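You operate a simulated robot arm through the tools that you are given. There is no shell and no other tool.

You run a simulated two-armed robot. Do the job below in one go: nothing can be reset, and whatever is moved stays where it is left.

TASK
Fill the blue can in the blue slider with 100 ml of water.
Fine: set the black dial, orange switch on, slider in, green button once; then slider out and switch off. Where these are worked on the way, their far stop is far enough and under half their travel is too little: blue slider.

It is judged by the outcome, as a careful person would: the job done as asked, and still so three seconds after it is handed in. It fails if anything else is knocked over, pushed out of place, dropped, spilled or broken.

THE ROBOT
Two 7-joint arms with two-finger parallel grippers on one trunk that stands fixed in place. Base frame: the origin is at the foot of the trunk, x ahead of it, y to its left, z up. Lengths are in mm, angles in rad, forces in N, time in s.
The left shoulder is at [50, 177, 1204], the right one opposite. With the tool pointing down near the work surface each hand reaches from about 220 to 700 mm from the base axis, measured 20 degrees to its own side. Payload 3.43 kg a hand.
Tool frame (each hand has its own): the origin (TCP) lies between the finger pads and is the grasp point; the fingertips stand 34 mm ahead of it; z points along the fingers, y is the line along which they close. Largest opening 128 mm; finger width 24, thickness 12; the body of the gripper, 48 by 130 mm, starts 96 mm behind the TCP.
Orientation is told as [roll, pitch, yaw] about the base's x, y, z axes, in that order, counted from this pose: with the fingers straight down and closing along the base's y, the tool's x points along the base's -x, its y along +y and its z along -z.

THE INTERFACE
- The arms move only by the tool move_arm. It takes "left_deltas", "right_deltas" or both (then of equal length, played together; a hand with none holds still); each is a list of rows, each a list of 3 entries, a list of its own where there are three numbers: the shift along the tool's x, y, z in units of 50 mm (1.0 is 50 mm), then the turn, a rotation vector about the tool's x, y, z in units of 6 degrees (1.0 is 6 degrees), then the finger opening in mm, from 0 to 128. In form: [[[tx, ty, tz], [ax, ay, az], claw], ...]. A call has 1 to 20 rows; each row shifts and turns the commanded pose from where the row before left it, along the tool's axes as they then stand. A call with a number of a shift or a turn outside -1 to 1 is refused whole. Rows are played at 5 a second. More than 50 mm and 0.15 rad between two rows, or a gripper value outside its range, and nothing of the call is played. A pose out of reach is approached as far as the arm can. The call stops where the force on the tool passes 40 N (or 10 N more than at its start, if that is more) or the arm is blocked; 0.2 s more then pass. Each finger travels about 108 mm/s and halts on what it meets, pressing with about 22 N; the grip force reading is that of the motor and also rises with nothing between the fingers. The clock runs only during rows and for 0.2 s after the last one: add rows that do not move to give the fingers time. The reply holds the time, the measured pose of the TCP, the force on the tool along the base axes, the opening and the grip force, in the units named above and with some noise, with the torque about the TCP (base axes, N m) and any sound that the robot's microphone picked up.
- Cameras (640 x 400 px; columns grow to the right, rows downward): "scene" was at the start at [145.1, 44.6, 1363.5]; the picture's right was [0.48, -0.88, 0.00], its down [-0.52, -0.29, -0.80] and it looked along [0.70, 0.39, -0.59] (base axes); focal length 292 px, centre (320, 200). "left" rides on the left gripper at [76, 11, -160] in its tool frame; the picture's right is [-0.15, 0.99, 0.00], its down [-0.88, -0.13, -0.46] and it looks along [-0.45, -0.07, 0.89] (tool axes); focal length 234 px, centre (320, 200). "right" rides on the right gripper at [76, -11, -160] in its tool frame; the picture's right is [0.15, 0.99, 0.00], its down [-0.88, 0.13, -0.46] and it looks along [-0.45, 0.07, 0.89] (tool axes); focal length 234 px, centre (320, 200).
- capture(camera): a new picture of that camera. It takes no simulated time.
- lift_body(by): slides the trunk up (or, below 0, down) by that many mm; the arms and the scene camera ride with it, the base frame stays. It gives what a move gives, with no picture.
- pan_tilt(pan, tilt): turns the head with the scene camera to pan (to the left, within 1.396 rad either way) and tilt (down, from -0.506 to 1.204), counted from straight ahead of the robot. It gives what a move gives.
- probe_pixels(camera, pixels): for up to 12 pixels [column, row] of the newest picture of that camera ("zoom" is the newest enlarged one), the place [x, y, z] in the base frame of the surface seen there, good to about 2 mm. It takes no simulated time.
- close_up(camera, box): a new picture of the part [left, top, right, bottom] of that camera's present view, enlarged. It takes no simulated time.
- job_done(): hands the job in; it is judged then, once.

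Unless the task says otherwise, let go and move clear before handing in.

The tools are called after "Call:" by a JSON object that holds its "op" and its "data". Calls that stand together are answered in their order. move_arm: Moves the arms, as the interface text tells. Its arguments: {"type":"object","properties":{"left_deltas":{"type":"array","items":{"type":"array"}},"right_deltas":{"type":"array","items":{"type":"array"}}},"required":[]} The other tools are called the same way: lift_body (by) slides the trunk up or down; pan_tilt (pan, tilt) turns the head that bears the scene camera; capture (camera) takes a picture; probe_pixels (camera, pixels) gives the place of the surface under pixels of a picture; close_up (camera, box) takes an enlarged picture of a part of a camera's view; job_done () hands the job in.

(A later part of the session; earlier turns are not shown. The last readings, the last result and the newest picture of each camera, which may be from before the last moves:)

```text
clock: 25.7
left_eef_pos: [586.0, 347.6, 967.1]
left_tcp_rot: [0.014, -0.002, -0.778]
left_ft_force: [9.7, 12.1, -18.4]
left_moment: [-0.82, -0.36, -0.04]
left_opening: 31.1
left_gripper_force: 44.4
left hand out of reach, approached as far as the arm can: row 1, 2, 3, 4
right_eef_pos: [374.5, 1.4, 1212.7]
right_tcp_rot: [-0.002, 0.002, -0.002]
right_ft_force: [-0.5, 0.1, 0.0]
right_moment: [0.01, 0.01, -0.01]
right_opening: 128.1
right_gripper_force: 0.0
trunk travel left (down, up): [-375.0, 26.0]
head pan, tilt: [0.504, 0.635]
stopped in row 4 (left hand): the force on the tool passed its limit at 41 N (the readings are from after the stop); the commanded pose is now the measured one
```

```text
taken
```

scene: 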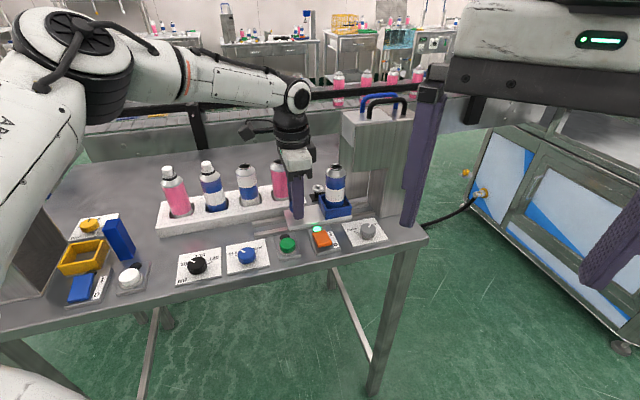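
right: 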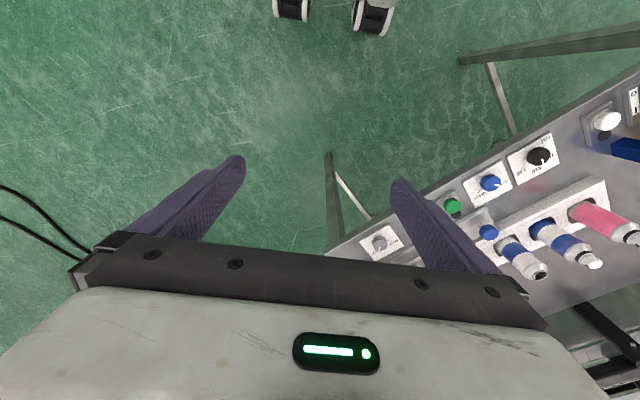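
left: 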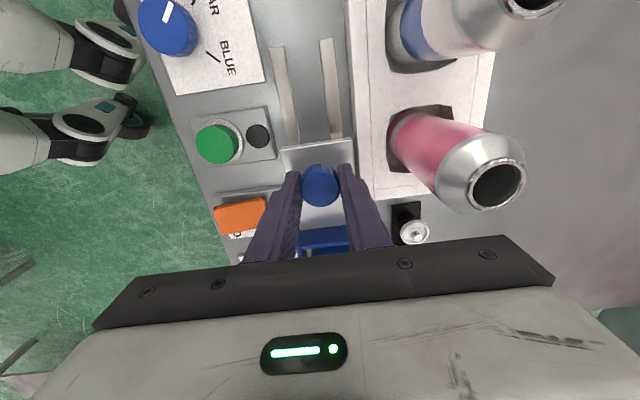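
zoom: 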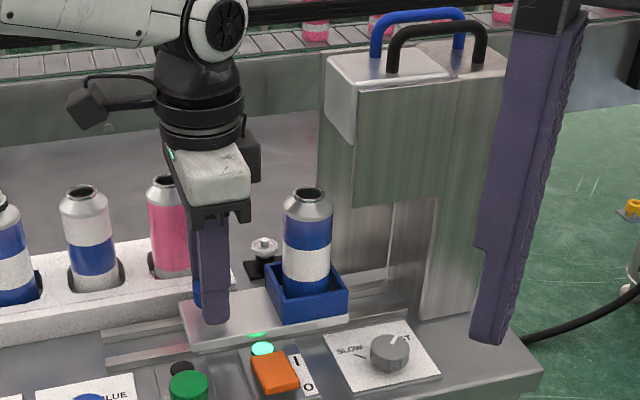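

The arm reports being out of reach at s≈170, yet the rails continue and the can is not under the head, so the slider isn't at its stop. I'll release, rise clear of the can and test in the air whether a point further in is reachable at a higher relative height. Lowering the trunk would reproduce that posture at the knob.

Call:
{"op": "move_arm", "data": {"left_deltas": [[[0, 0, 0], [0, 0, 0], 50], [[0, 0, 0], [0, 0, 0], 50], [[0, 0, -0.3], [0, 0, 0], 50], [[0, 0, -0.5], [0, 0, 0], 50], [[0, 0, -0.5], [0, 0, 0], 50], [[0, 0, -0.5], [0, 0, 0], 50], [[0, 0, -0.6], [0, 0, 0], 50], [[0, 0, 0], [0, 0, 0], 50]]}}

Call:
{"op": "capture", "data": {"camera": "scene"}}

Call:
{"op": "capture", "data": {"camera": "left"}}

```text
clock: 27.5
left_eef_pos: [583.0, 341.9, 1092.3]
left_tcp_rot: [0.011, -0.006, -0.783]
left_ft_force: [0.3, -0.8, 0.1]
left_moment: [-0.02, -0.01, -0.04]
left_opening: 50.2
left_gripper_force: 0.0
right_eef_pos: [373.1, 1.9, 1213.0]
right_tcp_rot: [0.001, -0.001, -0.001]
right_ft_force: [-1.3, -0.2, 0.1]
right_moment: [0.02, -0.03, 0.0]
right_opening: 128.0
right_gripper_force: 0.1
trunk travel left (down, up): [-375.0, 26.0]
head pan, tilt: [0.504, 0.635]
```

```text
taken
```

scene: 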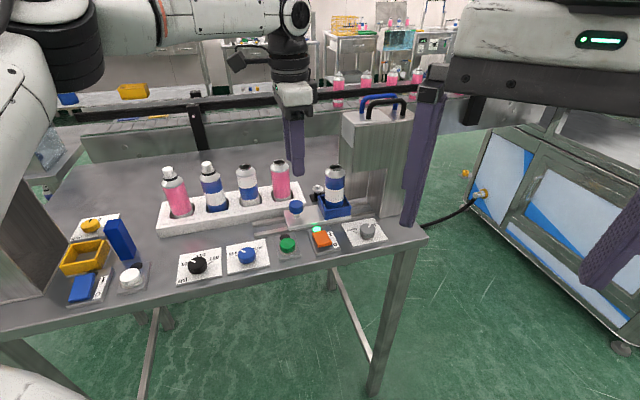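

```text
taken
```

left: 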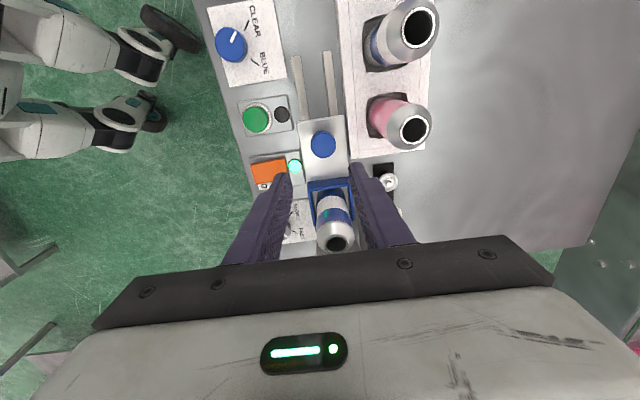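

The slider stayed at its partway position with the can upright. With the tips now at 1058, above the can, I'll test moving 58 mm further in at this height.

Call:
{"op": "move_arm", "data": {"left_deltas": [[[-0.16, 0.05, 0], [0, 0, 0], 50], [[-0.2, 0.05, 0], [0, 0, 0], 50], [[-0.2, 0, 0], [0, 0, 0], 50], [[-0.2, 0, 0], [0, 0, 0], 50], [[-0.2, 0, 0], [0, 0, 0], 50], [[-0.2, 0, 0], [0, 0, 0], 50], [[0, 0, 0], [0, 0, 0], 50]]}}

```text
clock: 29.1
left_eef_pos: [591.2, 313.0, 1091.0]
left_tcp_rot: [0.015, -0.008, -0.781]
left_ft_force: [0.7, 0.1, 0.3]
left_moment: [0.01, 0.02, -0.01]
left_opening: 50.0
left_gripper_force: 0.1
left hand out of reach, approached as far as the arm can: row 2, 3, 4, 5, 6
right_eef_pos: [372.8, 2.3, 1212.9]
right_tcp_rot: [0.0, -0.001, 0.0]
right_ft_force: [0.1, -0.2, 0.7]
right_moment: [0.02, -0.03, -0.02]
right_opening: 128.2
right_gripper_force: 0.2
trunk travel left (down, up): [-375.0, 26.0]
head pan, tilt: [0.504, 0.635]
```

At this height the arm also stops short, about 558 mm from the shoulder, so it is limited by wrist distance. Leaning the wrist back toward −e1 about the closing axis would bring the wrist nearer while the fingers still straddle the knob, so I'll try a 24° tilt in the air.

Call:
{"op": "move_arm", "data": {"left_deltas": [[[0, 0, -0.3], [0, 0, 0], 50], [[0, 0, 0], [0, -1, 0], 50], [[0, 0, 0], [0, -1, 0], 50], [[0, 0, 0], [0, -1, 0], 50], [[0, 0, 0], [0, -1, 0], 50], [[0, 0, 0], [0, 0, 0], 50]]}}

Call:
{"op": "capture", "data": {"camera": "scene"}}

```text
clock: 30.5
left_eef_pos: [590.3, 313.8, 1104.2]
left_tcp_rot: [0.014, -0.426, -0.788]
left_ft_force: [0.4, -0.4, 0.3]
left_moment: [-0.01, -0.06, -0.01]
left_opening: 49.9
left_gripper_force: 0.0
right_eef_pos: [372.5, -0.2, 1212.9]
right_tcp_rot: [0.001, 0.0, 0.001]
right_ft_force: [0.8, 0.4, -0.1]
right_moment: [0.02, 0.01, 0.02]
right_opening: 128.0
right_gripper_force: 0.1
trunk travel left (down, up): [-375.0, 26.0]
head pan, tilt: [0.504, 0.635]
```

```text
taken
```

scene: 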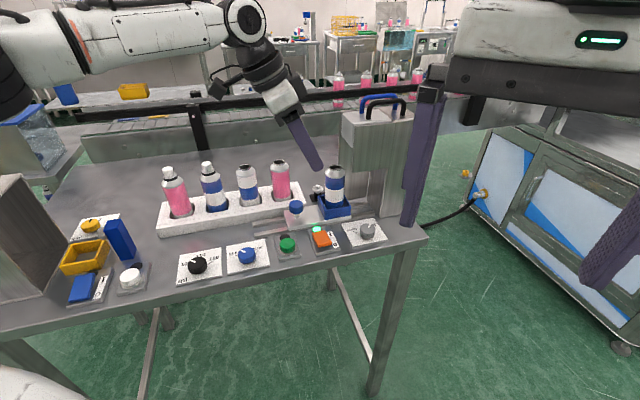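

The tilt succeeded with no reach warning. Now I'll test moving on in the air to s≈231, d≈660 with this tilt.

Call:
{"op": "move_arm", "data": {"left_deltas": [[[-0.165, 0.1, 0.073], [0, 0, 0], 50], [[-0.165, 0.1, 0.073], [0, 0, 0], 50], [[-0.165, 0.1, 0.073], [0, 0, 0], 50], [[-0.165, 0.1, 0.073], [0, 0, 0], 50], [[0, 0, 0], [0, 0, 0], 50]]}}

```text
clock: 31.7
left_eef_pos: [631.6, 303.1, 1106.2]
left_tcp_rot: [0.014, -0.425, -0.787]
left_ft_force: [0.3, 0.0, -0.3]
left_moment: [-0.03, 0.04, -0.02]
left_opening: 50.0
left_gripper_force: 0.2
right_eef_pos: [372.6, 1.4, 1213.4]
right_tcp_rot: [-0.001, 0.001, 0.0]
right_ft_force: [-0.5, -0.2, 0.5]
right_moment: [-0.01, -0.02, 0.03]
right_opening: 127.9
right_gripper_force: 0.1
trunk travel left (down, up): [-375.0, 26.0]
head pan, tilt: [0.504, 0.635]
```

The tilted hand reaches (632, 303), which is past where the knob must go. I'll go back above the knob and measure its current position.

Call:
{"op": "move_arm", "data": {"left_deltas": [[[0.3, 0, -0.134], [0, 0, 0], 60], [[0.3, 0, -0.134], [0, 0, 0], 60], [[0.3, 0, -0.134], [0, 0, 0], 60], [[0.263, 0, -0.117], [0, 0, 0], 60], [[0, 0, 0], [0, 0, 0], 60]]}}

Call:
{"op": "capture", "data": {"camera": "left"}}

Call:
{"op": "close_up", "data": {"camera": "scene", "box": [250, 150, 370, 240]}}

Call:
{"op": "probe_pixels", "data": {"camera": "scene", "pixels": [[296, 205], [290, 205], [302, 204], [296, 202], [296, 208], [302, 209]]}}

```text
clock: 32.9
left_eef_pos: [585.1, 346.9, 1104.6]
left_tcp_rot: [0.013, -0.424, -0.787]
left_ft_force: [0.2, -0.2, 0.4]
left_moment: [-0.01, 0.02, -0.02]
left_opening: 59.9
left_gripper_force: 0.0
right_eef_pos: [372.5, 1.8, 1212.6]
right_tcp_rot: [-0.001, 0.002, 0.001]
right_ft_force: [0.9, -0.3, 0.3]
right_moment: [0.02, 0.01, -0.01]
right_opening: 128.0
right_gripper_force: 0.1
trunk travel left (down, up): [-375.0, 26.0]
head pan, tilt: [0.504, 0.635]
```

```text
taken
```

left: 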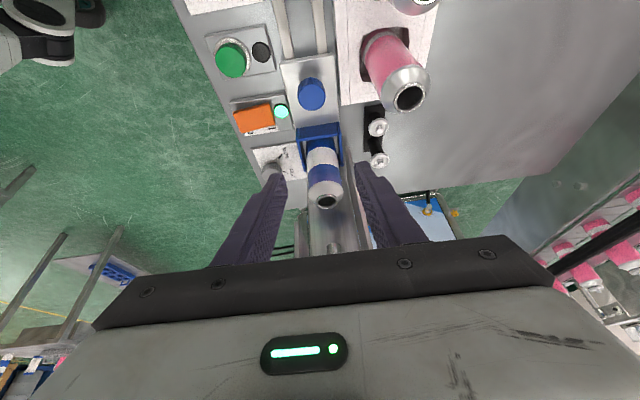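

```text
4.44 times, centred on (310, 195) of scene
```

zoom: 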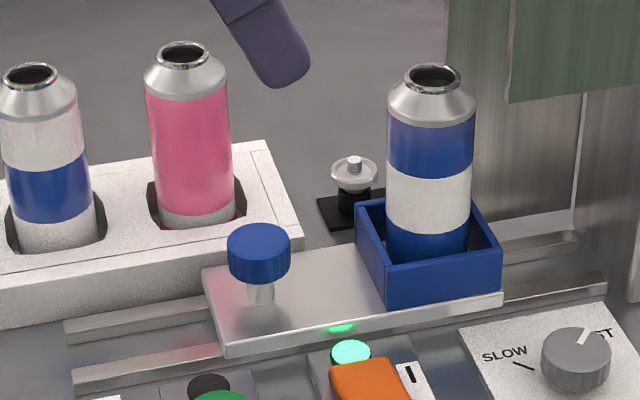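

```text
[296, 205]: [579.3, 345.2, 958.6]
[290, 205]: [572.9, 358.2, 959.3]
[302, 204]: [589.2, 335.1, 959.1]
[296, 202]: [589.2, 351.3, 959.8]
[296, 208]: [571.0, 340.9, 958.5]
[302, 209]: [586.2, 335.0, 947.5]
```

The knob's cap is centred at about s=166, d=658, with its top at 959. I'll descend tilted so that the finger pads straddle the cap, with the lowest corner about 9 mm above the plate.

Call:
{"op": "move_arm", "data": {"left_deltas": [[[0.183, 0, 0.352], [0, 0, 0], 60], [[0.183, 0, 0.352], [0, 0, 0], 60], [[0.183, 0, 0.352], [0, 0, 0], 60], [[0.183, 0, 0.352], [0, 0, 0], 60], [[0.183, 0, 0.352], [0, 0, 0], 60], [[0.183, 0, 0.352], [0, 0, 0], 60], [[0.183, 0, 0.352], [0, 0, 0], 60], [[0, 0, 0], [0, 0, 0], 60]]}}

Call:
{"op": "capture", "data": {"camera": "left"}}

Call:
{"op": "close_up", "data": {"camera": "scene", "box": [250, 150, 370, 240]}}

```text
clock: 34.7
left_eef_pos: [580.7, 355.2, 966.1]
left_tcp_rot: [0.014, -0.422, -0.787]
left_ft_force: [-0.6, -0.8, 0.5]
left_moment: [-0.01, 0.0, 0.04]
left_opening: 60.0
left_gripper_force: 0.1
right_eef_pos: [371.7, 1.8, 1213.8]
right_tcp_rot: [0.001, 0.0, -0.001]
right_ft_force: [0.2, -0.6, -0.2]
right_moment: [0.01, -0.01, -0.03]
right_opening: 127.9
right_gripper_force: 0.1
trunk travel left (down, up): [-375.0, 26.0]
head pan, tilt: [0.504, 0.635]
```

```text
taken
```

left: 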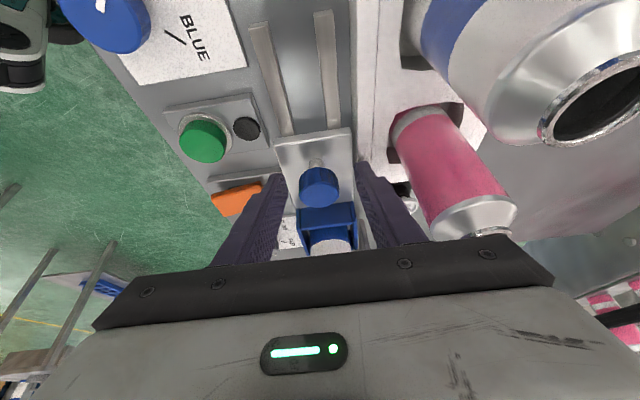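

```text
4.44 times, centred on (310, 195) of scene
```

zoom: 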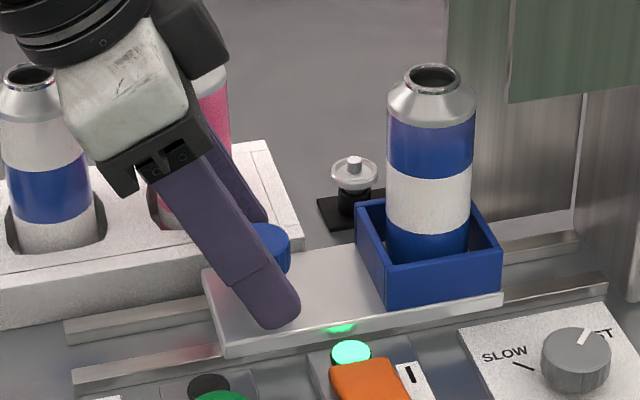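

The fingers straddle the knob at s≈159, d≈662. I'll close and push in with 6 mm rows until the stop or the force limit.

Call:
{"op": "move_arm", "data": {"left_deltas": [[[0, -0.03, 0], [0, 0, 0], 40], [[0, 0, 0], [0, 0, 0], 20], [[0, 0, 0], [0, 0, 0], 20], [[0, 0, 0], [0, 0, 0], 20]]}}

Call:
{"op": "close_up", "data": {"camera": "left", "box": [240, 110, 400, 260]}}

```text
clock: 35.7
left_eef_pos: [579.2, 353.4, 965.5]
left_tcp_rot: [0.013, -0.424, -0.787]
left_ft_force: [1.4, 0.3, 1.0]
left_moment: [-0.35, 0.61, -0.21]
left_opening: 30.9
left_gripper_force: 44.7
right_eef_pos: [372.1, 1.7, 1212.6]
right_tcp_rot: [0.0, 0.001, 0.0]
right_ft_force: [0.5, 0.6, -0.4]
right_moment: [0.0, 0.0, 0.01]
right_opening: 128.0
right_gripper_force: 0.1
trunk travel left (down, up): [-375.0, 26.0]
head pan, tilt: [0.504, 0.635]
```

```text
2.67 times, centred on (320, 185) of left
```

zoom: 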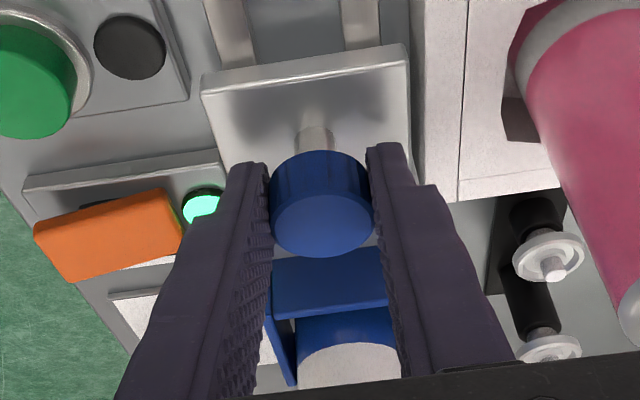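

The grip is centred (opening 30.9, side force near zero). I'll push in now.

Call:
{"op": "move_arm", "data": {"left_deltas": [[[-0.055, 0, 0.025], [0, 0, 0], 20], [[-0.11, 0, 0.049], [0, 0, 0], 20], [[-0.11, 0, 0.049], [0, 0, 0], 20], [[-0.11, 0, 0.049], [0, 0, 0], 20], [[-0.11, 0, 0.049], [0, 0, 0], 20], [[-0.11, 0, 0.049], [0, 0, 0], 20], [[-0.11, 0, 0.049], [0, 0, 0], 20], [[-0.11, 0, 0.049], [0, 0, 0], 20], [[-0.11, 0, 0.049], [0, 0, 0], 20], [[-0.11, 0, 0.049], [0, 0, 0], 20], [[-0.055, 0, 0.025], [0, 0, 0], 20], [[0, 0, 0], [0, 0, 0], 20]]}}

Call:
{"op": "capture", "data": {"camera": "scene"}}

Call:
{"op": "close_up", "data": {"camera": "scene", "box": [270, 90, 430, 250]}}

```text
clock: 38.3
left_eef_pos: [616.7, 315.8, 964.9]
left_tcp_rot: [0.01, -0.417, -0.783]
left_ft_force: [-24.8, 26.6, 9.0]
left_moment: [-0.02, 0.98, -0.01]
left_opening: 31.0
left_gripper_force: 45.0
right_eef_pos: [369.7, 3.7, 1214.5]
right_tcp_rot: [-0.003, -0.003, 0.001]
right_ft_force: [0.3, -1.4, -0.3]
right_moment: [0.0, 0.0, 0.02]
right_opening: 128.1
right_gripper_force: 0.0
trunk travel left (down, up): [-375.0, 26.0]
head pan, tilt: [0.504, 0.635]
```

```text
taken
```

scene: 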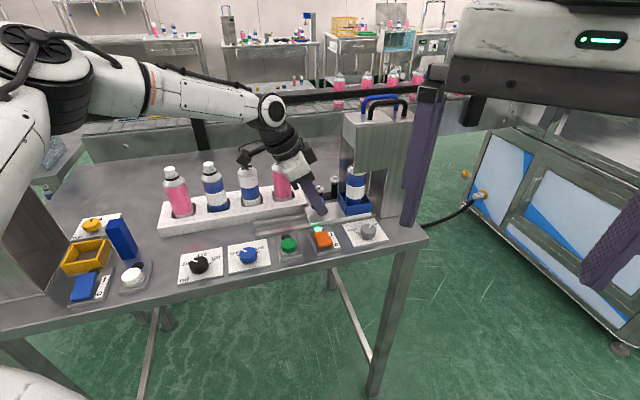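

```text
2.50 times, centred on (350, 170) of scene
```

zoom: 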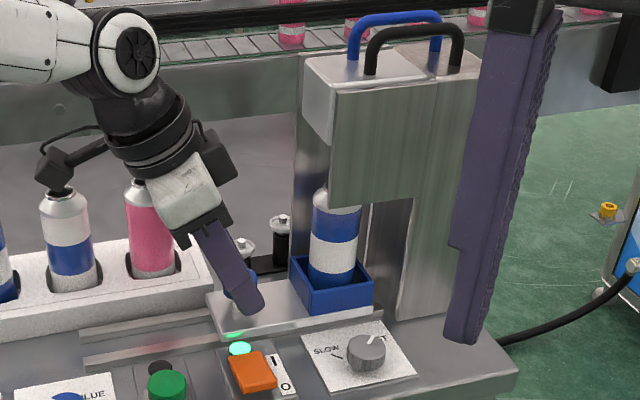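

The slider advanced a further 53 mm, then met 36 N of resistance, so it appears to be at its far stop with the can under the head. I'll release, back off upward and check.

Call:
{"op": "move_arm", "data": {"left_deltas": [[[0.04, 0, -0.018], [0, 0, 0], 20], [[0, 0, 0], [0, 0, 0], 56], [[0, 0, 0], [0, 0, 0], 56], [[0, 0, -0.3], [0, 0, 0], 56], [[0, 0, -0.5], [0, 0, 0], 56], [[0, 0, -0.5], [0, 0, 0], 56], [[0, 0, -0.5], [0, 0, 0], 56], [[0, 0, -0.5], [0, 0, 0], 56], [[0, 0, 0], [0, 0, 0], 56]]}}

Call:
{"op": "capture", "data": {"camera": "scene"}}

Call:
{"op": "close_up", "data": {"camera": "scene", "box": [280, 120, 420, 250]}}

Call:
{"op": "capture", "data": {"camera": "left"}}

```text
clock: 40.3
left_eef_pos: [585.3, 344.0, 1070.0]
left_tcp_rot: [0.013, -0.424, -0.789]
left_ft_force: [0.2, 0.8, 0.3]
left_moment: [0.02, 0.0, 0.03]
left_opening: 56.0
left_gripper_force: 0.1
right_eef_pos: [372.3, 2.0, 1213.5]
right_tcp_rot: [0.001, 0.001, 0.0]
right_ft_force: [-0.3, -0.4, -1.0]
right_moment: [-0.03, 0.01, -0.03]
right_opening: 127.8
right_gripper_force: 0.1
trunk travel left (down, up): [-375.0, 26.0]
head pan, tilt: [0.504, 0.635]
```

```text
taken
```

scene: 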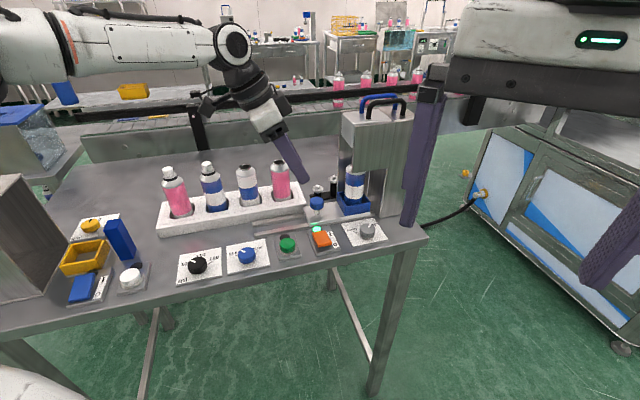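

```text
3.08 times, centred on (350, 185) of scene
```

zoom: 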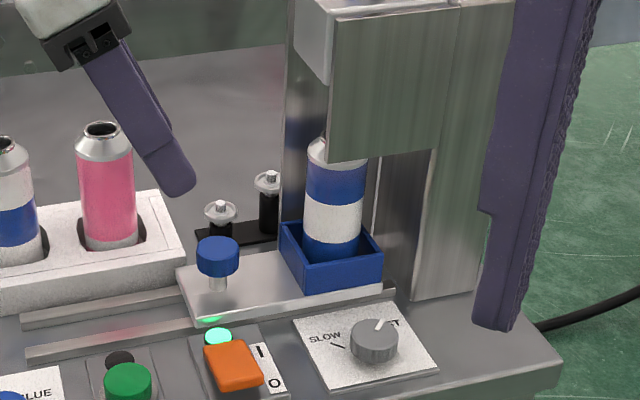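

```text
taken
```

left: 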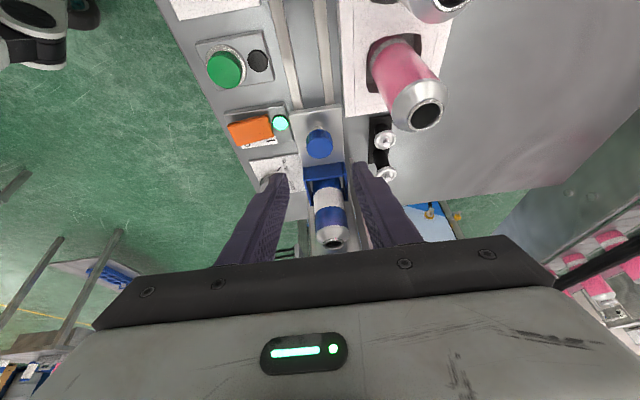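

The plate now reaches the rail ends and the can stands under the head. I'll measure the can, knob and cup to confirm, and look closely with the hand camera.

Call:
{"op": "probe_pixels", "data": {"camera": "left", "pixels": [[320, 143], [333, 245], [320, 237], [330, 215], [322, 172], [228, 70]]}}

Call:
{"op": "close_up", "data": {"camera": "left", "box": [260, 100, 400, 255]}}

Call:
{"op": "probe_pixels", "data": {"camera": "scene", "pixels": [[317, 202], [312, 203], [322, 202], [317, 205], [288, 243], [373, 214]]}}

```text
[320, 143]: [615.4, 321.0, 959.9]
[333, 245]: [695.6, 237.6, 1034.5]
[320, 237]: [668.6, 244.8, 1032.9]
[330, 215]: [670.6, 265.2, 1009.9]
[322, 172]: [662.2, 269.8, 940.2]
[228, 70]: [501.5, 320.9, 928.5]
```

```text
2.58 times, centred on (330, 178) of left
```

zoom: 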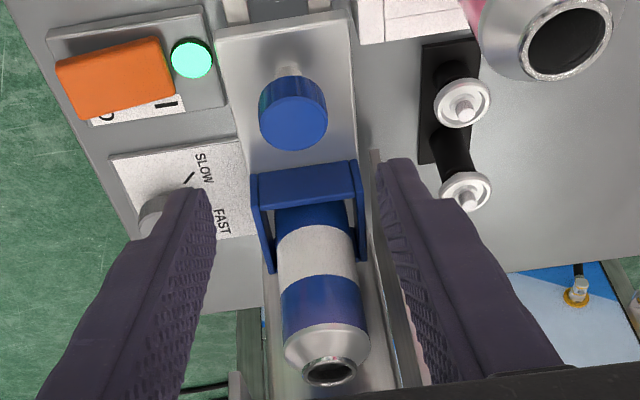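

```text
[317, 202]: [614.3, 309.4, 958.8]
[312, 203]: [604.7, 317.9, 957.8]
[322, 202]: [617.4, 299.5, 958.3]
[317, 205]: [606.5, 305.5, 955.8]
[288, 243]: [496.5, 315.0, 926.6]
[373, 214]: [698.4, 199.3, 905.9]
```

The knob has travelled about 117–125 mm to the stop and the can stands upright in its cup. Now for the green button at about (497.5, 314), top z 928: I'll withdraw to the front, untilt and close the fingers above it.

Call:
{"op": "move_arm", "data": {"left_deltas": [[[0, -0.4, -0.2], [0, 0, 0], 50], [[0, -0.42, 0], [0, 0, 0], 30], [[0, -0.42, 0], [0, 0, 0], 10], [[0, -0.42, 0], [0, 0, 0], 0], [[0.2, 0, 0], [0, 1, 0], 0], [[0.2, 0, 0], [0, 1, 0], 0], [[0.2, 0, 0], [0, 1, 0], 0], [[0.2, 0, 0], [0, 1, 0], 0], [[0, 0, 0.6], [0, 0.04, 0], 0], [[0, 0, 0.4], [0, 0, 0], 0], [[0, 0, 0], [0, 0, 0], 0]]}}

Call:
{"op": "capture", "data": {"camera": "left"}}

Call:
{"op": "close_up", "data": {"camera": "scene", "box": [230, 180, 390, 280]}}

```text
clock: 42.7
left_eef_pos: [499.4, 316.2, 1018.4]
left_tcp_rot: [0.013, -0.002, -0.781]
left_ft_force: [-0.2, -0.2, -0.2]
left_moment: [-0.05, -0.02, 0.01]
left_opening: 0.0
left_gripper_force: 22.1
right_eef_pos: [372.8, 1.8, 1214.0]
right_tcp_rot: [0.0, 0.0, 0.0]
right_ft_force: [-0.9, -0.9, -0.3]
right_moment: [0.01, 0.01, 0.01]
right_opening: 127.9
right_gripper_force: 0.1
trunk travel left (down, up): [-375.0, 26.0]
head pan, tilt: [0.504, 0.635]
```

```text
taken
```

left: 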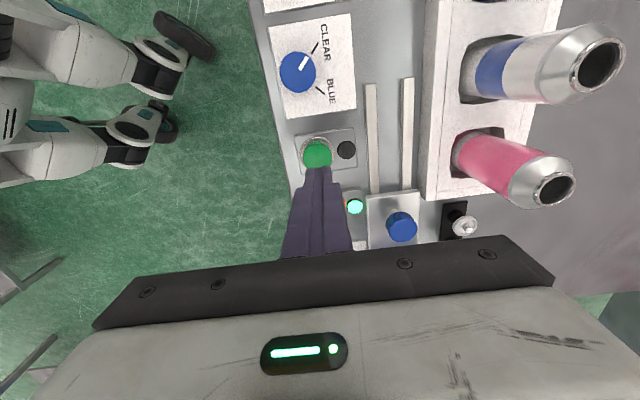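

```text
4.00 times, centred on (310, 230) of scene
```

zoom: 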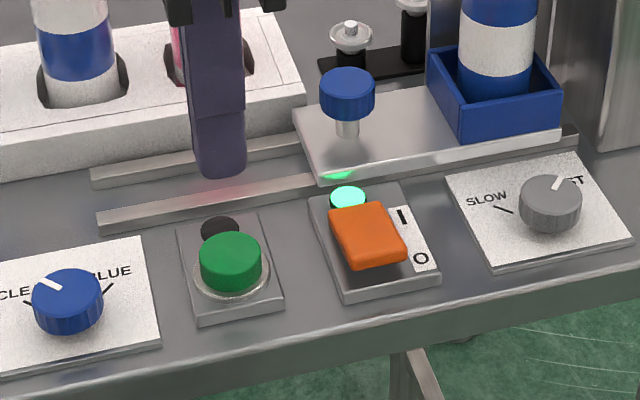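

The closed fingers hang over the green button at (316,150), within 3 mm of its centre. I'll descend to just above it, then press in 2 mm steps.

Call:
{"op": "move_arm", "data": {"left_deltas": [[[0, -0.05, 0.36], [0, 0, 0], 0], [[0, 0, 0.36], [0, 0, 0], 0], [[0, 0, 0.3], [0, 0, 0], 0], [[0, 0, 0.06], [0, 0, 0], 0], [[0, 0, 0.04], [0, 0, 0], 0], [[0, 0, 0.04], [0, 0, 0], 0], [[0, 0, 0.04], [0, 0, 0], 0], [[0, 0, 0.04], [0, 0, 0], 0], [[0, 0, 0.04], [0, 0, 0], 0], [[0, 0, 0.04], [0, 0, 0], 0]]}}

Call:
{"op": "close_up", "data": {"camera": "scene", "box": [230, 180, 390, 280]}}

```text
clock: 44.9
left_eef_pos: [497.4, 315.4, 952.0]
left_tcp_rot: [0.015, -0.003, -0.783]
left_ft_force: [1.8, 1.7, 3.4]
left_moment: [0.03, -0.03, 0.01]
left_opening: 0.0
left_gripper_force: 21.3
right_eef_pos: [372.2, 2.4, 1213.5]
right_tcp_rot: [0.0, -0.001, 0.0]
right_ft_force: [-0.7, 0.3, 0.3]
right_moment: [-0.02, -0.01, 0.0]
right_opening: 127.9
right_gripper_force: 0.1
trunk travel left (down, up): [-375.0, 26.0]
head pan, tilt: [0.504, 0.635]
heard: click
```

```text
4.00 times, centred on (310, 230) of scene
```

zoom: 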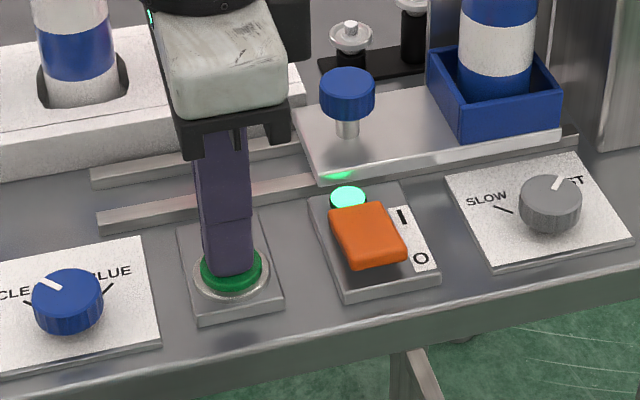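

A click was heard and the button is visibly pressed. I'll lift straight off and watch for the lamp and filling sounds.

Call:
{"op": "move_arm", "data": {"left_deltas": [[[0, 0, -0.4], [0, 0, 0], 0], [[0, 0, -0.6], [0, 0, 0], 0], [[0, 0, -0.6], [0, 0, 0], 0], [[0, 0, 0], [0, 0, 0], 0], [[0, 0, 0], [0, 0, 0], 0]]}}

Call:
{"op": "close_up", "data": {"camera": "scene", "box": [230, 130, 410, 280]}}

```text
clock: 46.1
left_eef_pos: [497.4, 313.5, 1031.6]
left_tcp_rot: [0.012, -0.002, -0.782]
left_ft_force: [-0.4, -0.7, -0.1]
left_moment: [-0.03, -0.02, 0.01]
left_opening: 0.0
left_gripper_force: 21.9
right_eef_pos: [372.2, 1.1, 1213.5]
right_tcp_rot: [0.001, 0.0, 0.001]
right_ft_force: [-0.1, 0.0, -0.6]
right_moment: [-0.01, 0.0, 0.0]
right_opening: 128.1
right_gripper_force: 0.1
trunk travel left (down, up): [-375.0, 26.0]
head pan, tilt: [0.504, 0.635]
```

```text
2.67 times, centred on (320, 205) of scene
```

zoom: 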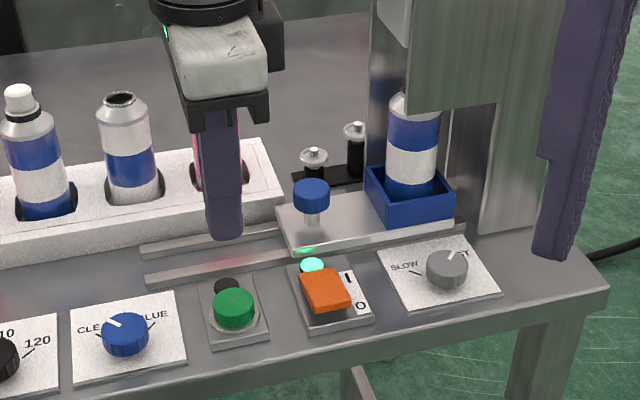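

The button has popped back and its lamp is dark. I'll wait a moment, listen, and look again in case the filling is running or finished.

Call:
{"op": "move_arm", "data": {"left_deltas": [[[0, 0, -0.3], [0, 0, 0], 0], [[0, 0, 0], [0, 0, 0], 0], [[0, 0, 0], [0, 0, 0], 0], [[0, 0, 0], [0, 0, 0], 0], [[0, 0, 0], [0, 0, 0], 0], [[0, 0, 0], [0, 0, 0], 0], [[0, 0, 0], [0, 0, 0], 0], [[0, 0, 0], [0, 0, 0], 0], [[0, 0, 0], [0, 0, 0], 0], [[0, 0, 0], [0, 0, 0], 0]]}}

Call:
{"op": "close_up", "data": {"camera": "scene", "box": [250, 180, 350, 260]}}

Call:
{"op": "close_up", "data": {"camera": "scene", "box": [310, 110, 430, 220]}}

Call:
{"op": "capture", "data": {"camera": "left"}}

```text
clock: 48.3
left_eef_pos: [496.3, 313.9, 1048.7]
left_tcp_rot: [0.014, -0.002, -0.784]
left_ft_force: [0.0, 0.3, 0.2]
left_moment: [-0.03, -0.03, -0.02]
left_opening: 0.1
left_gripper_force: 21.9
right_eef_pos: [373.5, 1.5, 1213.5]
right_tcp_rot: [0.0, -0.001, 0.001]
right_ft_force: [-0.2, 0.9, -0.3]
right_moment: [0.03, 0.03, -0.01]
right_opening: 128.0
right_gripper_force: 0.0
trunk travel left (down, up): [-375.0, 26.0]
head pan, tilt: [0.504, 0.635]
```

```text
5.00 times, centred on (300, 220) of scene
```

zoom: 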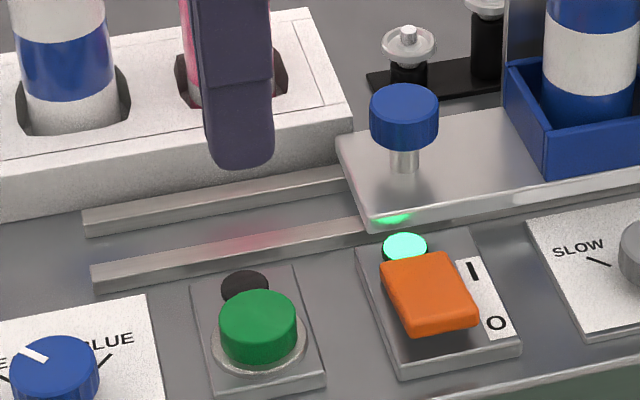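

```text
3.64 times, centred on (370, 165) of scene
```

zoom: 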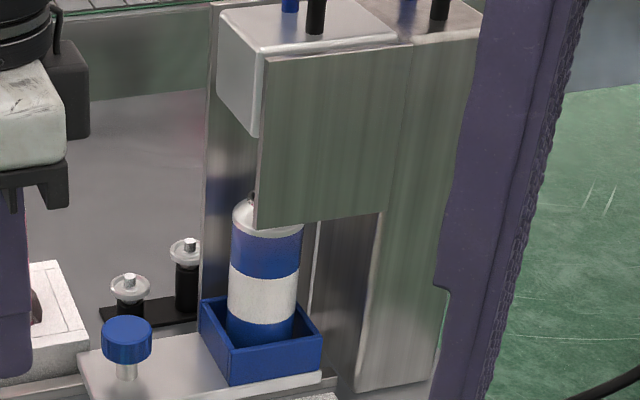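

```text
taken
```

left: 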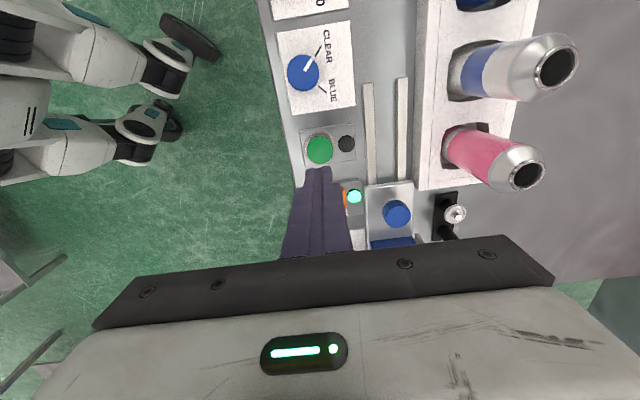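

The button lamp is dark and nothing more was heard. I'll enlarge the can's top under the head to see whether anything is happening there.

Call:
{"op": "close_up", "data": {"camera": "scene", "box": [320, 140, 370, 180]}}

Call:
{"op": "close_up", "data": {"camera": "right", "box": [400, 100, 640, 260]}}

```text
10.00 times, centred on (345, 160) of scene
```

zoom: 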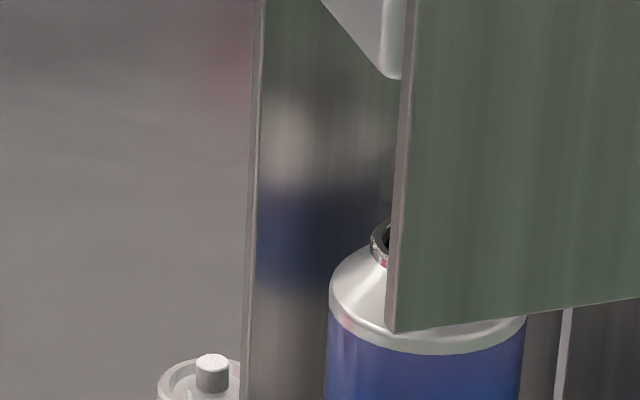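

```text
2.50 times, centred on (520, 180) of right
```

zoom: 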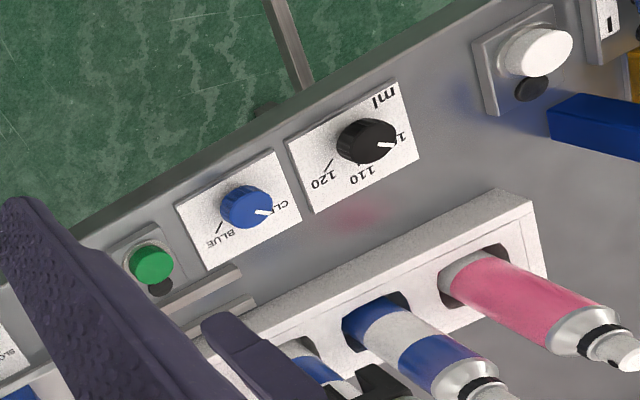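

The can's neck is just visible under the skirt. I'll bring the tilted hand back over the knob, which I need for pulling out anyway, and use its camera to look under the head from the side.

Call:
{"op": "move_arm", "data": {"left_deltas": [[[0, 0, -0.5], [0, 0, 0], 0], [[-0.3, 0, -0.5], [0, 0, 0], 20], [[-0.4, 0, 0], [0, 0, 0], 40], [[-0.4, 0, 0], [0, -1, 0], 56], [[0, 0.1, 0], [0, -1, 0], 56], [[0, 0.4, 0], [0, -1, 0], 56], [[0, 0.4, 0], [0, -1, 0], 56], [[0, 0.4, 0], [0, 0, 0], 56], [[0, 0.4, 0], [0, 0, 0], 56], [[0, 0, 0], [0, 0, 0], 56]]}}

Call:
{"op": "capture", "data": {"camera": "left"}}

Call:
{"op": "capture", "data": {"camera": "scene"}}

Call:
{"op": "close_up", "data": {"camera": "left", "box": [250, 110, 400, 255]}}

```text
clock: 50.5
left_eef_pos: [596.1, 334.6, 1098.1]
left_tcp_rot: [0.016, -0.42, -0.79]
left_ft_force: [0.4, 0.7, -0.2]
left_moment: [0.0, -0.01, 0.0]
left_opening: 56.0
left_gripper_force: 0.0
right_eef_pos: [372.3, 1.6, 1213.3]
right_tcp_rot: [0.001, -0.001, -0.001]
right_ft_force: [0.6, -0.4, -0.7]
right_moment: [-0.01, 0.01, -0.01]
right_opening: 127.9
right_gripper_force: 0.2
trunk travel left (down, up): [-375.0, 26.0]
head pan, tilt: [0.504, 0.635]
```

```text
taken
```

left: 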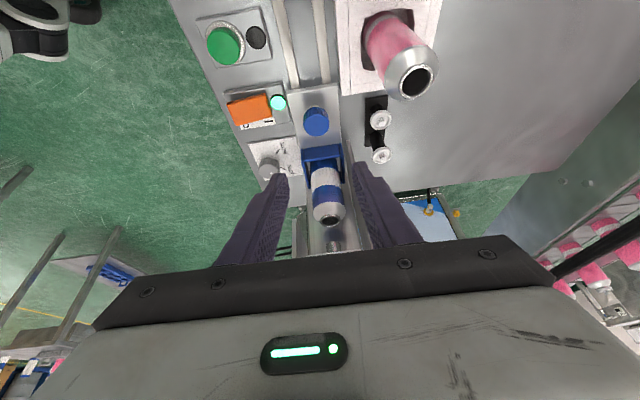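

```text
taken
```

scene: 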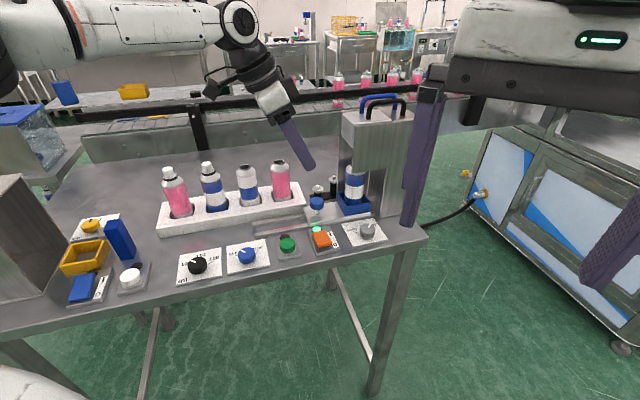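

```text
2.76 times, centred on (325, 182) of left
```

zoom: 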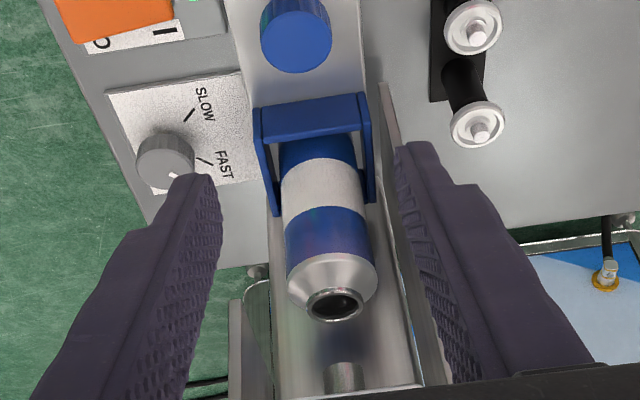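

A metal nozzle is visible beyond the can's opening, at (345,378) in the zoom. I'll measure the nozzle tip and the can opening to check that they line up.

Call:
{"op": "probe_pixels", "data": {"camera": "zoom", "pixels": [[335, 290], [310, 303], [360, 303], [335, 320], [335, 300], [345, 368], [332, 375], [357, 375], [345, 388], [300, 350], [295, 40], [260, 380]]}}

Call:
{"op": "close_up", "data": {"camera": "left", "box": [300, 190, 370, 255]}}

```text
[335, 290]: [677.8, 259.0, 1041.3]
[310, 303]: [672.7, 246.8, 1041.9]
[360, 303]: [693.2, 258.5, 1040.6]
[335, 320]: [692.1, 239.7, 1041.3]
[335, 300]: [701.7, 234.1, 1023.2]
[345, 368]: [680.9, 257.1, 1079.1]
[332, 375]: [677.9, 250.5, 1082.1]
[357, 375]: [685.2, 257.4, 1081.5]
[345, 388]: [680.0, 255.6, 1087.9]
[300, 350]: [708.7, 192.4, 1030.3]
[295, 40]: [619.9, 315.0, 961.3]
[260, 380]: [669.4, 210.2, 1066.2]
```

```text
6.15 times, centred on (335, 222) of left
```

zoom: 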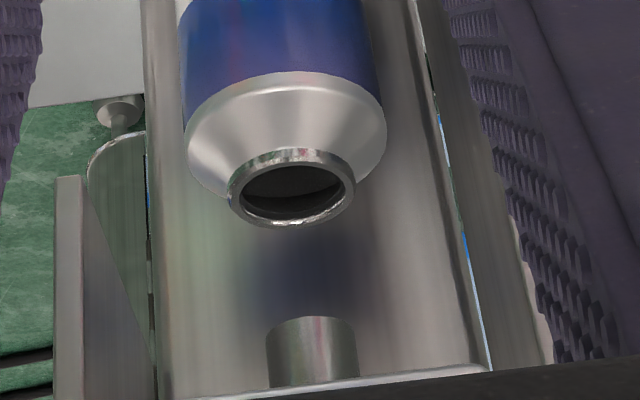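

The can opening is centred at about (684, 251), directly below the nozzle at about (683, 251), and nothing is flowing now. I'll descend onto the knob again and grip it to pull the slider out.

Call:
{"op": "move_arm", "data": {"left_deltas": [[[0.088, 0.005, 0.374], [0, 0, 0], 56], [[0.088, 0.005, 0.374], [0, 0, 0], 56], [[0.088, 0.005, 0.374], [0, 0, 0], 56], [[0.088, 0.005, 0.374], [0, 0, 0], 56], [[0.088, 0, 0.374], [0, 0, 0], 56], [[0.088, 0, 0.374], [0, 0, 0], 56], [[0.088, 0, 0.374], [0, 0, 0], 56], [[0, 0, 0], [0, 0, 0], 56]]}}

Call:
{"op": "close_up", "data": {"camera": "left", "box": [240, 110, 400, 260]}}

Call:
{"op": "close_up", "data": {"camera": "scene", "box": [260, 150, 390, 250]}}

```text
clock: 52.3
left_eef_pos: [614.2, 319.8, 965.0]
left_tcp_rot: [0.013, -0.42, -0.787]
left_ft_force: [0.0, 0.0, 0.8]
left_moment: [-0.01, 0.02, 0.0]
left_opening: 55.7
left_gripper_force: 0.2
right_eef_pos: [371.0, 0.3, 1213.4]
right_tcp_rot: [0.0, 0.0, -0.001]
right_ft_force: [0.3, -0.3, -0.3]
right_moment: [0.01, 0.05, 0.07]
right_opening: 128.1
right_gripper_force: 0.0
trunk travel left (down, up): [-375.0, 26.0]
head pan, tilt: [0.504, 0.635]
```

```text
2.67 times, centred on (320, 185) of left
```

zoom: 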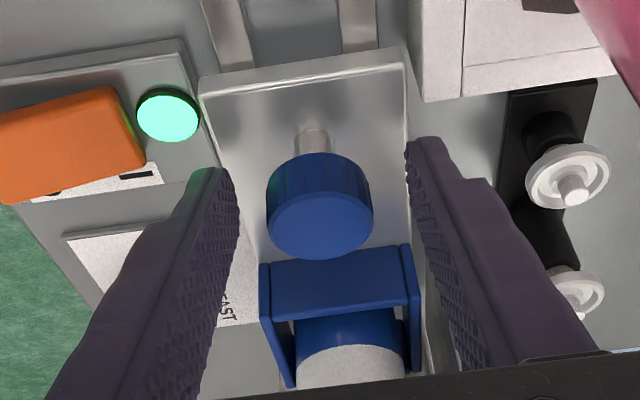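

```text
4.00 times, centred on (325, 200) of scene
```

zoom: 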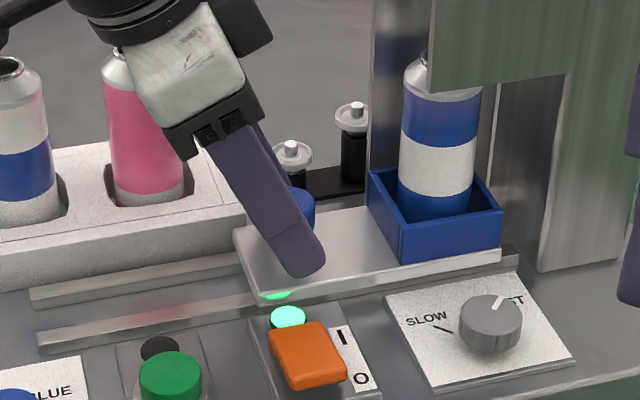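

The fingers straddle the knob evenly. I'll close, then pull out gently, because the can may now hold water.

Call:
{"op": "move_arm", "data": {"left_deltas": [[[0, 0, 0], [0, 0, 0], 40], [[0, 0, 0], [0, 0, 0], 20], [[0, 0, 0], [0, 0, 0], 20], [[0, 0, 0], [0, 0, 0], 20], [[0.02, 0, -0.009], [0, 0, 0], 20], [[0.05, 0, -0.022], [0, 0, 0], 20], [[0.08, 0, -0.036], [0, 0, 0], 20], [[0.11, 0, -0.049], [0, 0, 0], 20], [[0.11, 0, -0.049], [0, 0, 0], 20], [[0.11, 0, -0.049], [0, 0, 0], 20], [[0.11, 0, -0.049], [0, 0, 0], 20], [[0.11, 0, -0.049], [0, 0, 0], 20], [[0.11, 0, -0.049], [0, 0, 0], 20], [[0.11, 0, -0.049], [0, 0, 0], 20], [[0.11, 0, -0.049], [0, 0, 0], 20], [[0.08, 0, -0.036], [0, 0, 0], 20], [[0.05, 0, -0.022], [0, 0, 0], 20], [[0.02, 0, -0.009], [0, 0, 0], 20]]}}

Call:
{"op": "capture", "data": {"camera": "scene"}}

Call:
{"op": "capture", "data": {"camera": "left"}}

```text
clock: 56.1
left_eef_pos: [568.2, 364.9, 966.6]
left_tcp_rot: [0.012, -0.417, -0.787]
left_ft_force: [-7.6, -8.5, -11.8]
left_moment: [-0.9, 0.22, -0.17]
left_opening: 31.1
left_gripper_force: 44.8
right_eef_pos: [372.8, 0.9, 1212.9]
right_tcp_rot: [-0.002, 0.001, 0.002]
right_ft_force: [0.3, -0.9, 0.0]
right_moment: [-0.01, 0.02, 0.01]
right_opening: 127.9
right_gripper_force: 0.0
trunk travel left (down, up): [-375.0, 26.0]
head pan, tilt: [0.504, 0.635]
```

```text
taken
```

scene: 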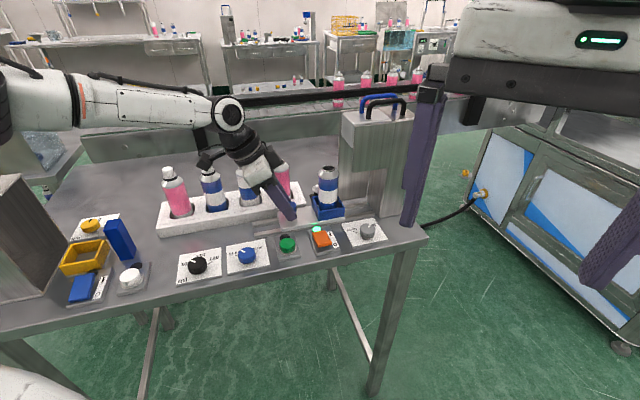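

```text
taken
```

left: 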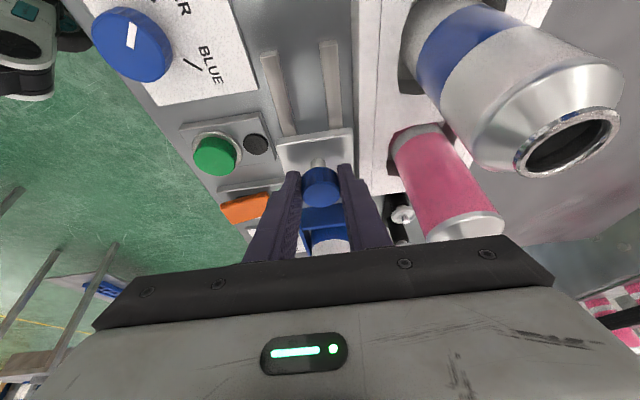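

The slider is 65 mm out and the can is steady upright. I'll continue with small corrections for the side and vertical forces until the outer stop, about 50 mm more.

Call:
{"op": "move_arm", "data": {"left_deltas": [[[0.012, -0.03, 0.02], [0, 0, 0], 20], [[0.03, 0, -0.013], [0, 0, 0], 20], [[0.06, 0, -0.026], [0, 0, 0], 20], [[0.1, 0, -0.043], [0, 0, 0], 20], [[0.11, 0, -0.047], [0, 0, 0], 20], [[0.11, 0, -0.047], [0, 0, 0], 20], [[0.11, 0, -0.047], [0, 0, 0], 20], [[0.11, 0, -0.047], [0, 0, 0], 20], [[0.11, 0, -0.047], [0, 0, 0], 20], [[0.08, 0, -0.036], [0, 0, 0], 20], [[0.06, 0, -0.026], [0, 0, 0], 20], [[0.04, 0, -0.018], [0, 0, 0], 20], [[0.04, 0, -0.018], [0, 0, 0], 20], [[0.03, 0, -0.013], [0, 0, 0], 20], [[0.03, 0, -0.013], [0, 0, 0], 20], [[0.03, 0, -0.013], [0, 0, 0], 20]]}}

Call:
{"op": "capture", "data": {"camera": "scene"}}

Call:
{"op": "close_up", "data": {"camera": "scene", "box": [230, 140, 370, 250]}}

```text
clock: 59.5
left_eef_pos: [529.3, 405.4, 965.3]
left_tcp_rot: [0.016, -0.423, -0.787]
left_ft_force: [15.1, 3.5, 3.5]
left_moment: [0.0, 0.83, 0.25]
left_opening: 31.2
left_gripper_force: 45.0
right_eef_pos: [373.8, 1.2, 1212.5]
right_tcp_rot: [-0.001, 0.002, 0.001]
right_ft_force: [0.0, 0.3, 0.1]
right_moment: [0.02, 0.04, -0.04]
right_opening: 128.0
right_gripper_force: 0.0
trunk travel left (down, up): [-375.0, 26.0]
head pan, tilt: [0.504, 0.635]
```

```text
taken
```

scene: 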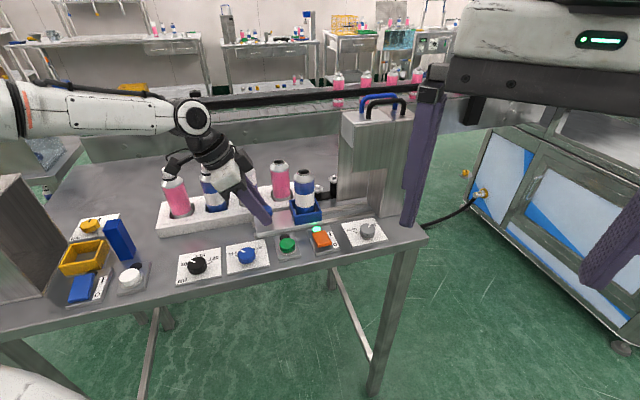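

```text
3.64 times, centred on (300, 195) of scene
```

zoom: 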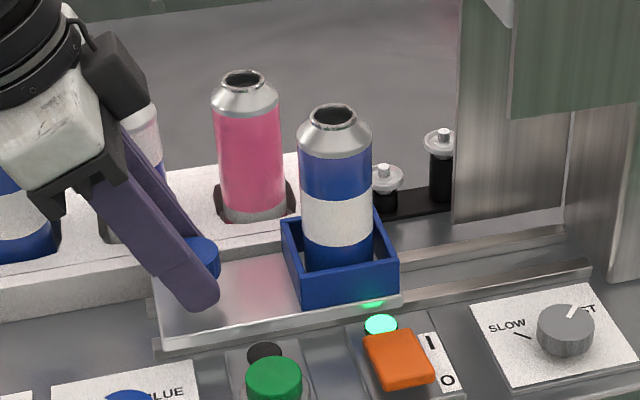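

The slider is fully back out: the plate's left edge and the cup's right corner are at the same pixels as at the start (255 and 321). I'll release and lift away, then look into the can.

Call:
{"op": "move_arm", "data": {"left_deltas": [[[-0.02, 0, 0.009], [0, 0, 0], 20], [[0, 0, 0], [0, 0, 0], 56], [[0, 0, 0], [0, 0, 0], 56], [[0, 0, -0.3], [0, 0, 0], 56], [[0, 0, -0.5], [0, 0, 0], 56], [[0, 0, -0.5], [0, 0, 0], 56], [[0, 0, -0.5], [0, 0, 0], 56], [[0, 0, -0.5], [0, 0, 0], 56], [[0, 0, 0], [0, 0, 0], 56]]}}

Call:
{"op": "capture", "data": {"camera": "left"}}

Call:
{"op": "close_up", "data": {"camera": "scene", "box": [230, 140, 370, 250]}}

Call:
{"op": "close_up", "data": {"camera": "scene", "box": [290, 160, 320, 185]}}

```text
clock: 61.5
left_eef_pos: [492.7, 437.2, 1071.2]
left_tcp_rot: [0.015, -0.422, -0.788]
left_ft_force: [0.3, 0.0, 0.8]
left_moment: [0.0, -0.05, 0.01]
left_opening: 56.2
left_gripper_force: 0.0
right_eef_pos: [372.8, 1.2, 1213.2]
right_tcp_rot: [0.0, 0.0, 0.001]
right_ft_force: [0.0, -1.1, 1.0]
right_moment: [0.0, 0.02, -0.01]
right_opening: 128.2
right_gripper_force: 0.1
trunk travel left (down, up): [-375.0, 26.0]
head pan, tilt: [0.504, 0.635]
```

```text
taken
```

left: 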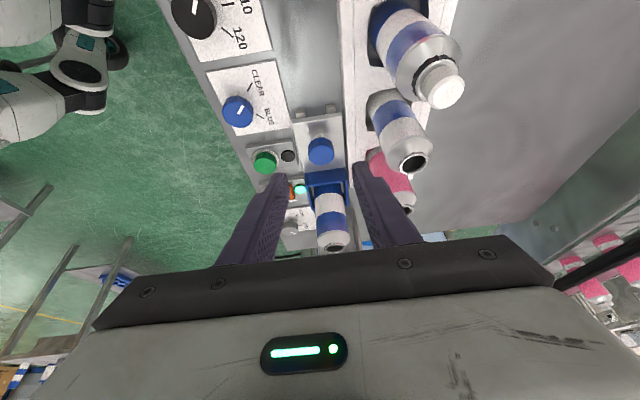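

```text
3.64 times, centred on (300, 195) of scene
```

zoom: 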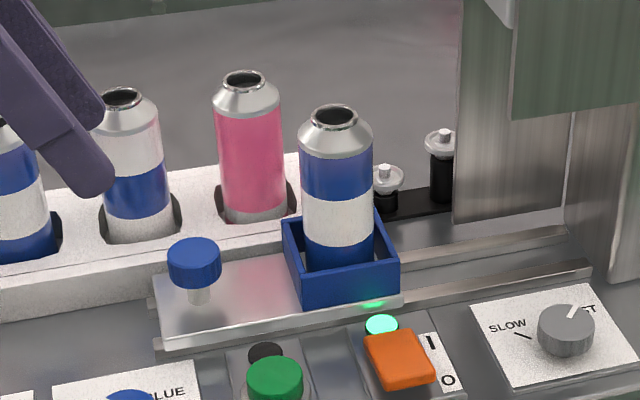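

```text
16.00 times, centred on (305, 172) of scene
```

zoom: 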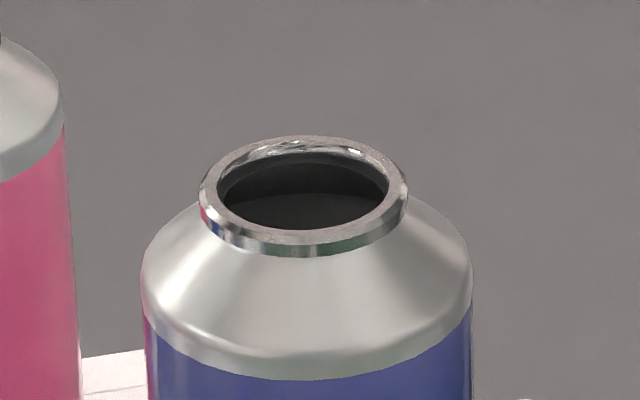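

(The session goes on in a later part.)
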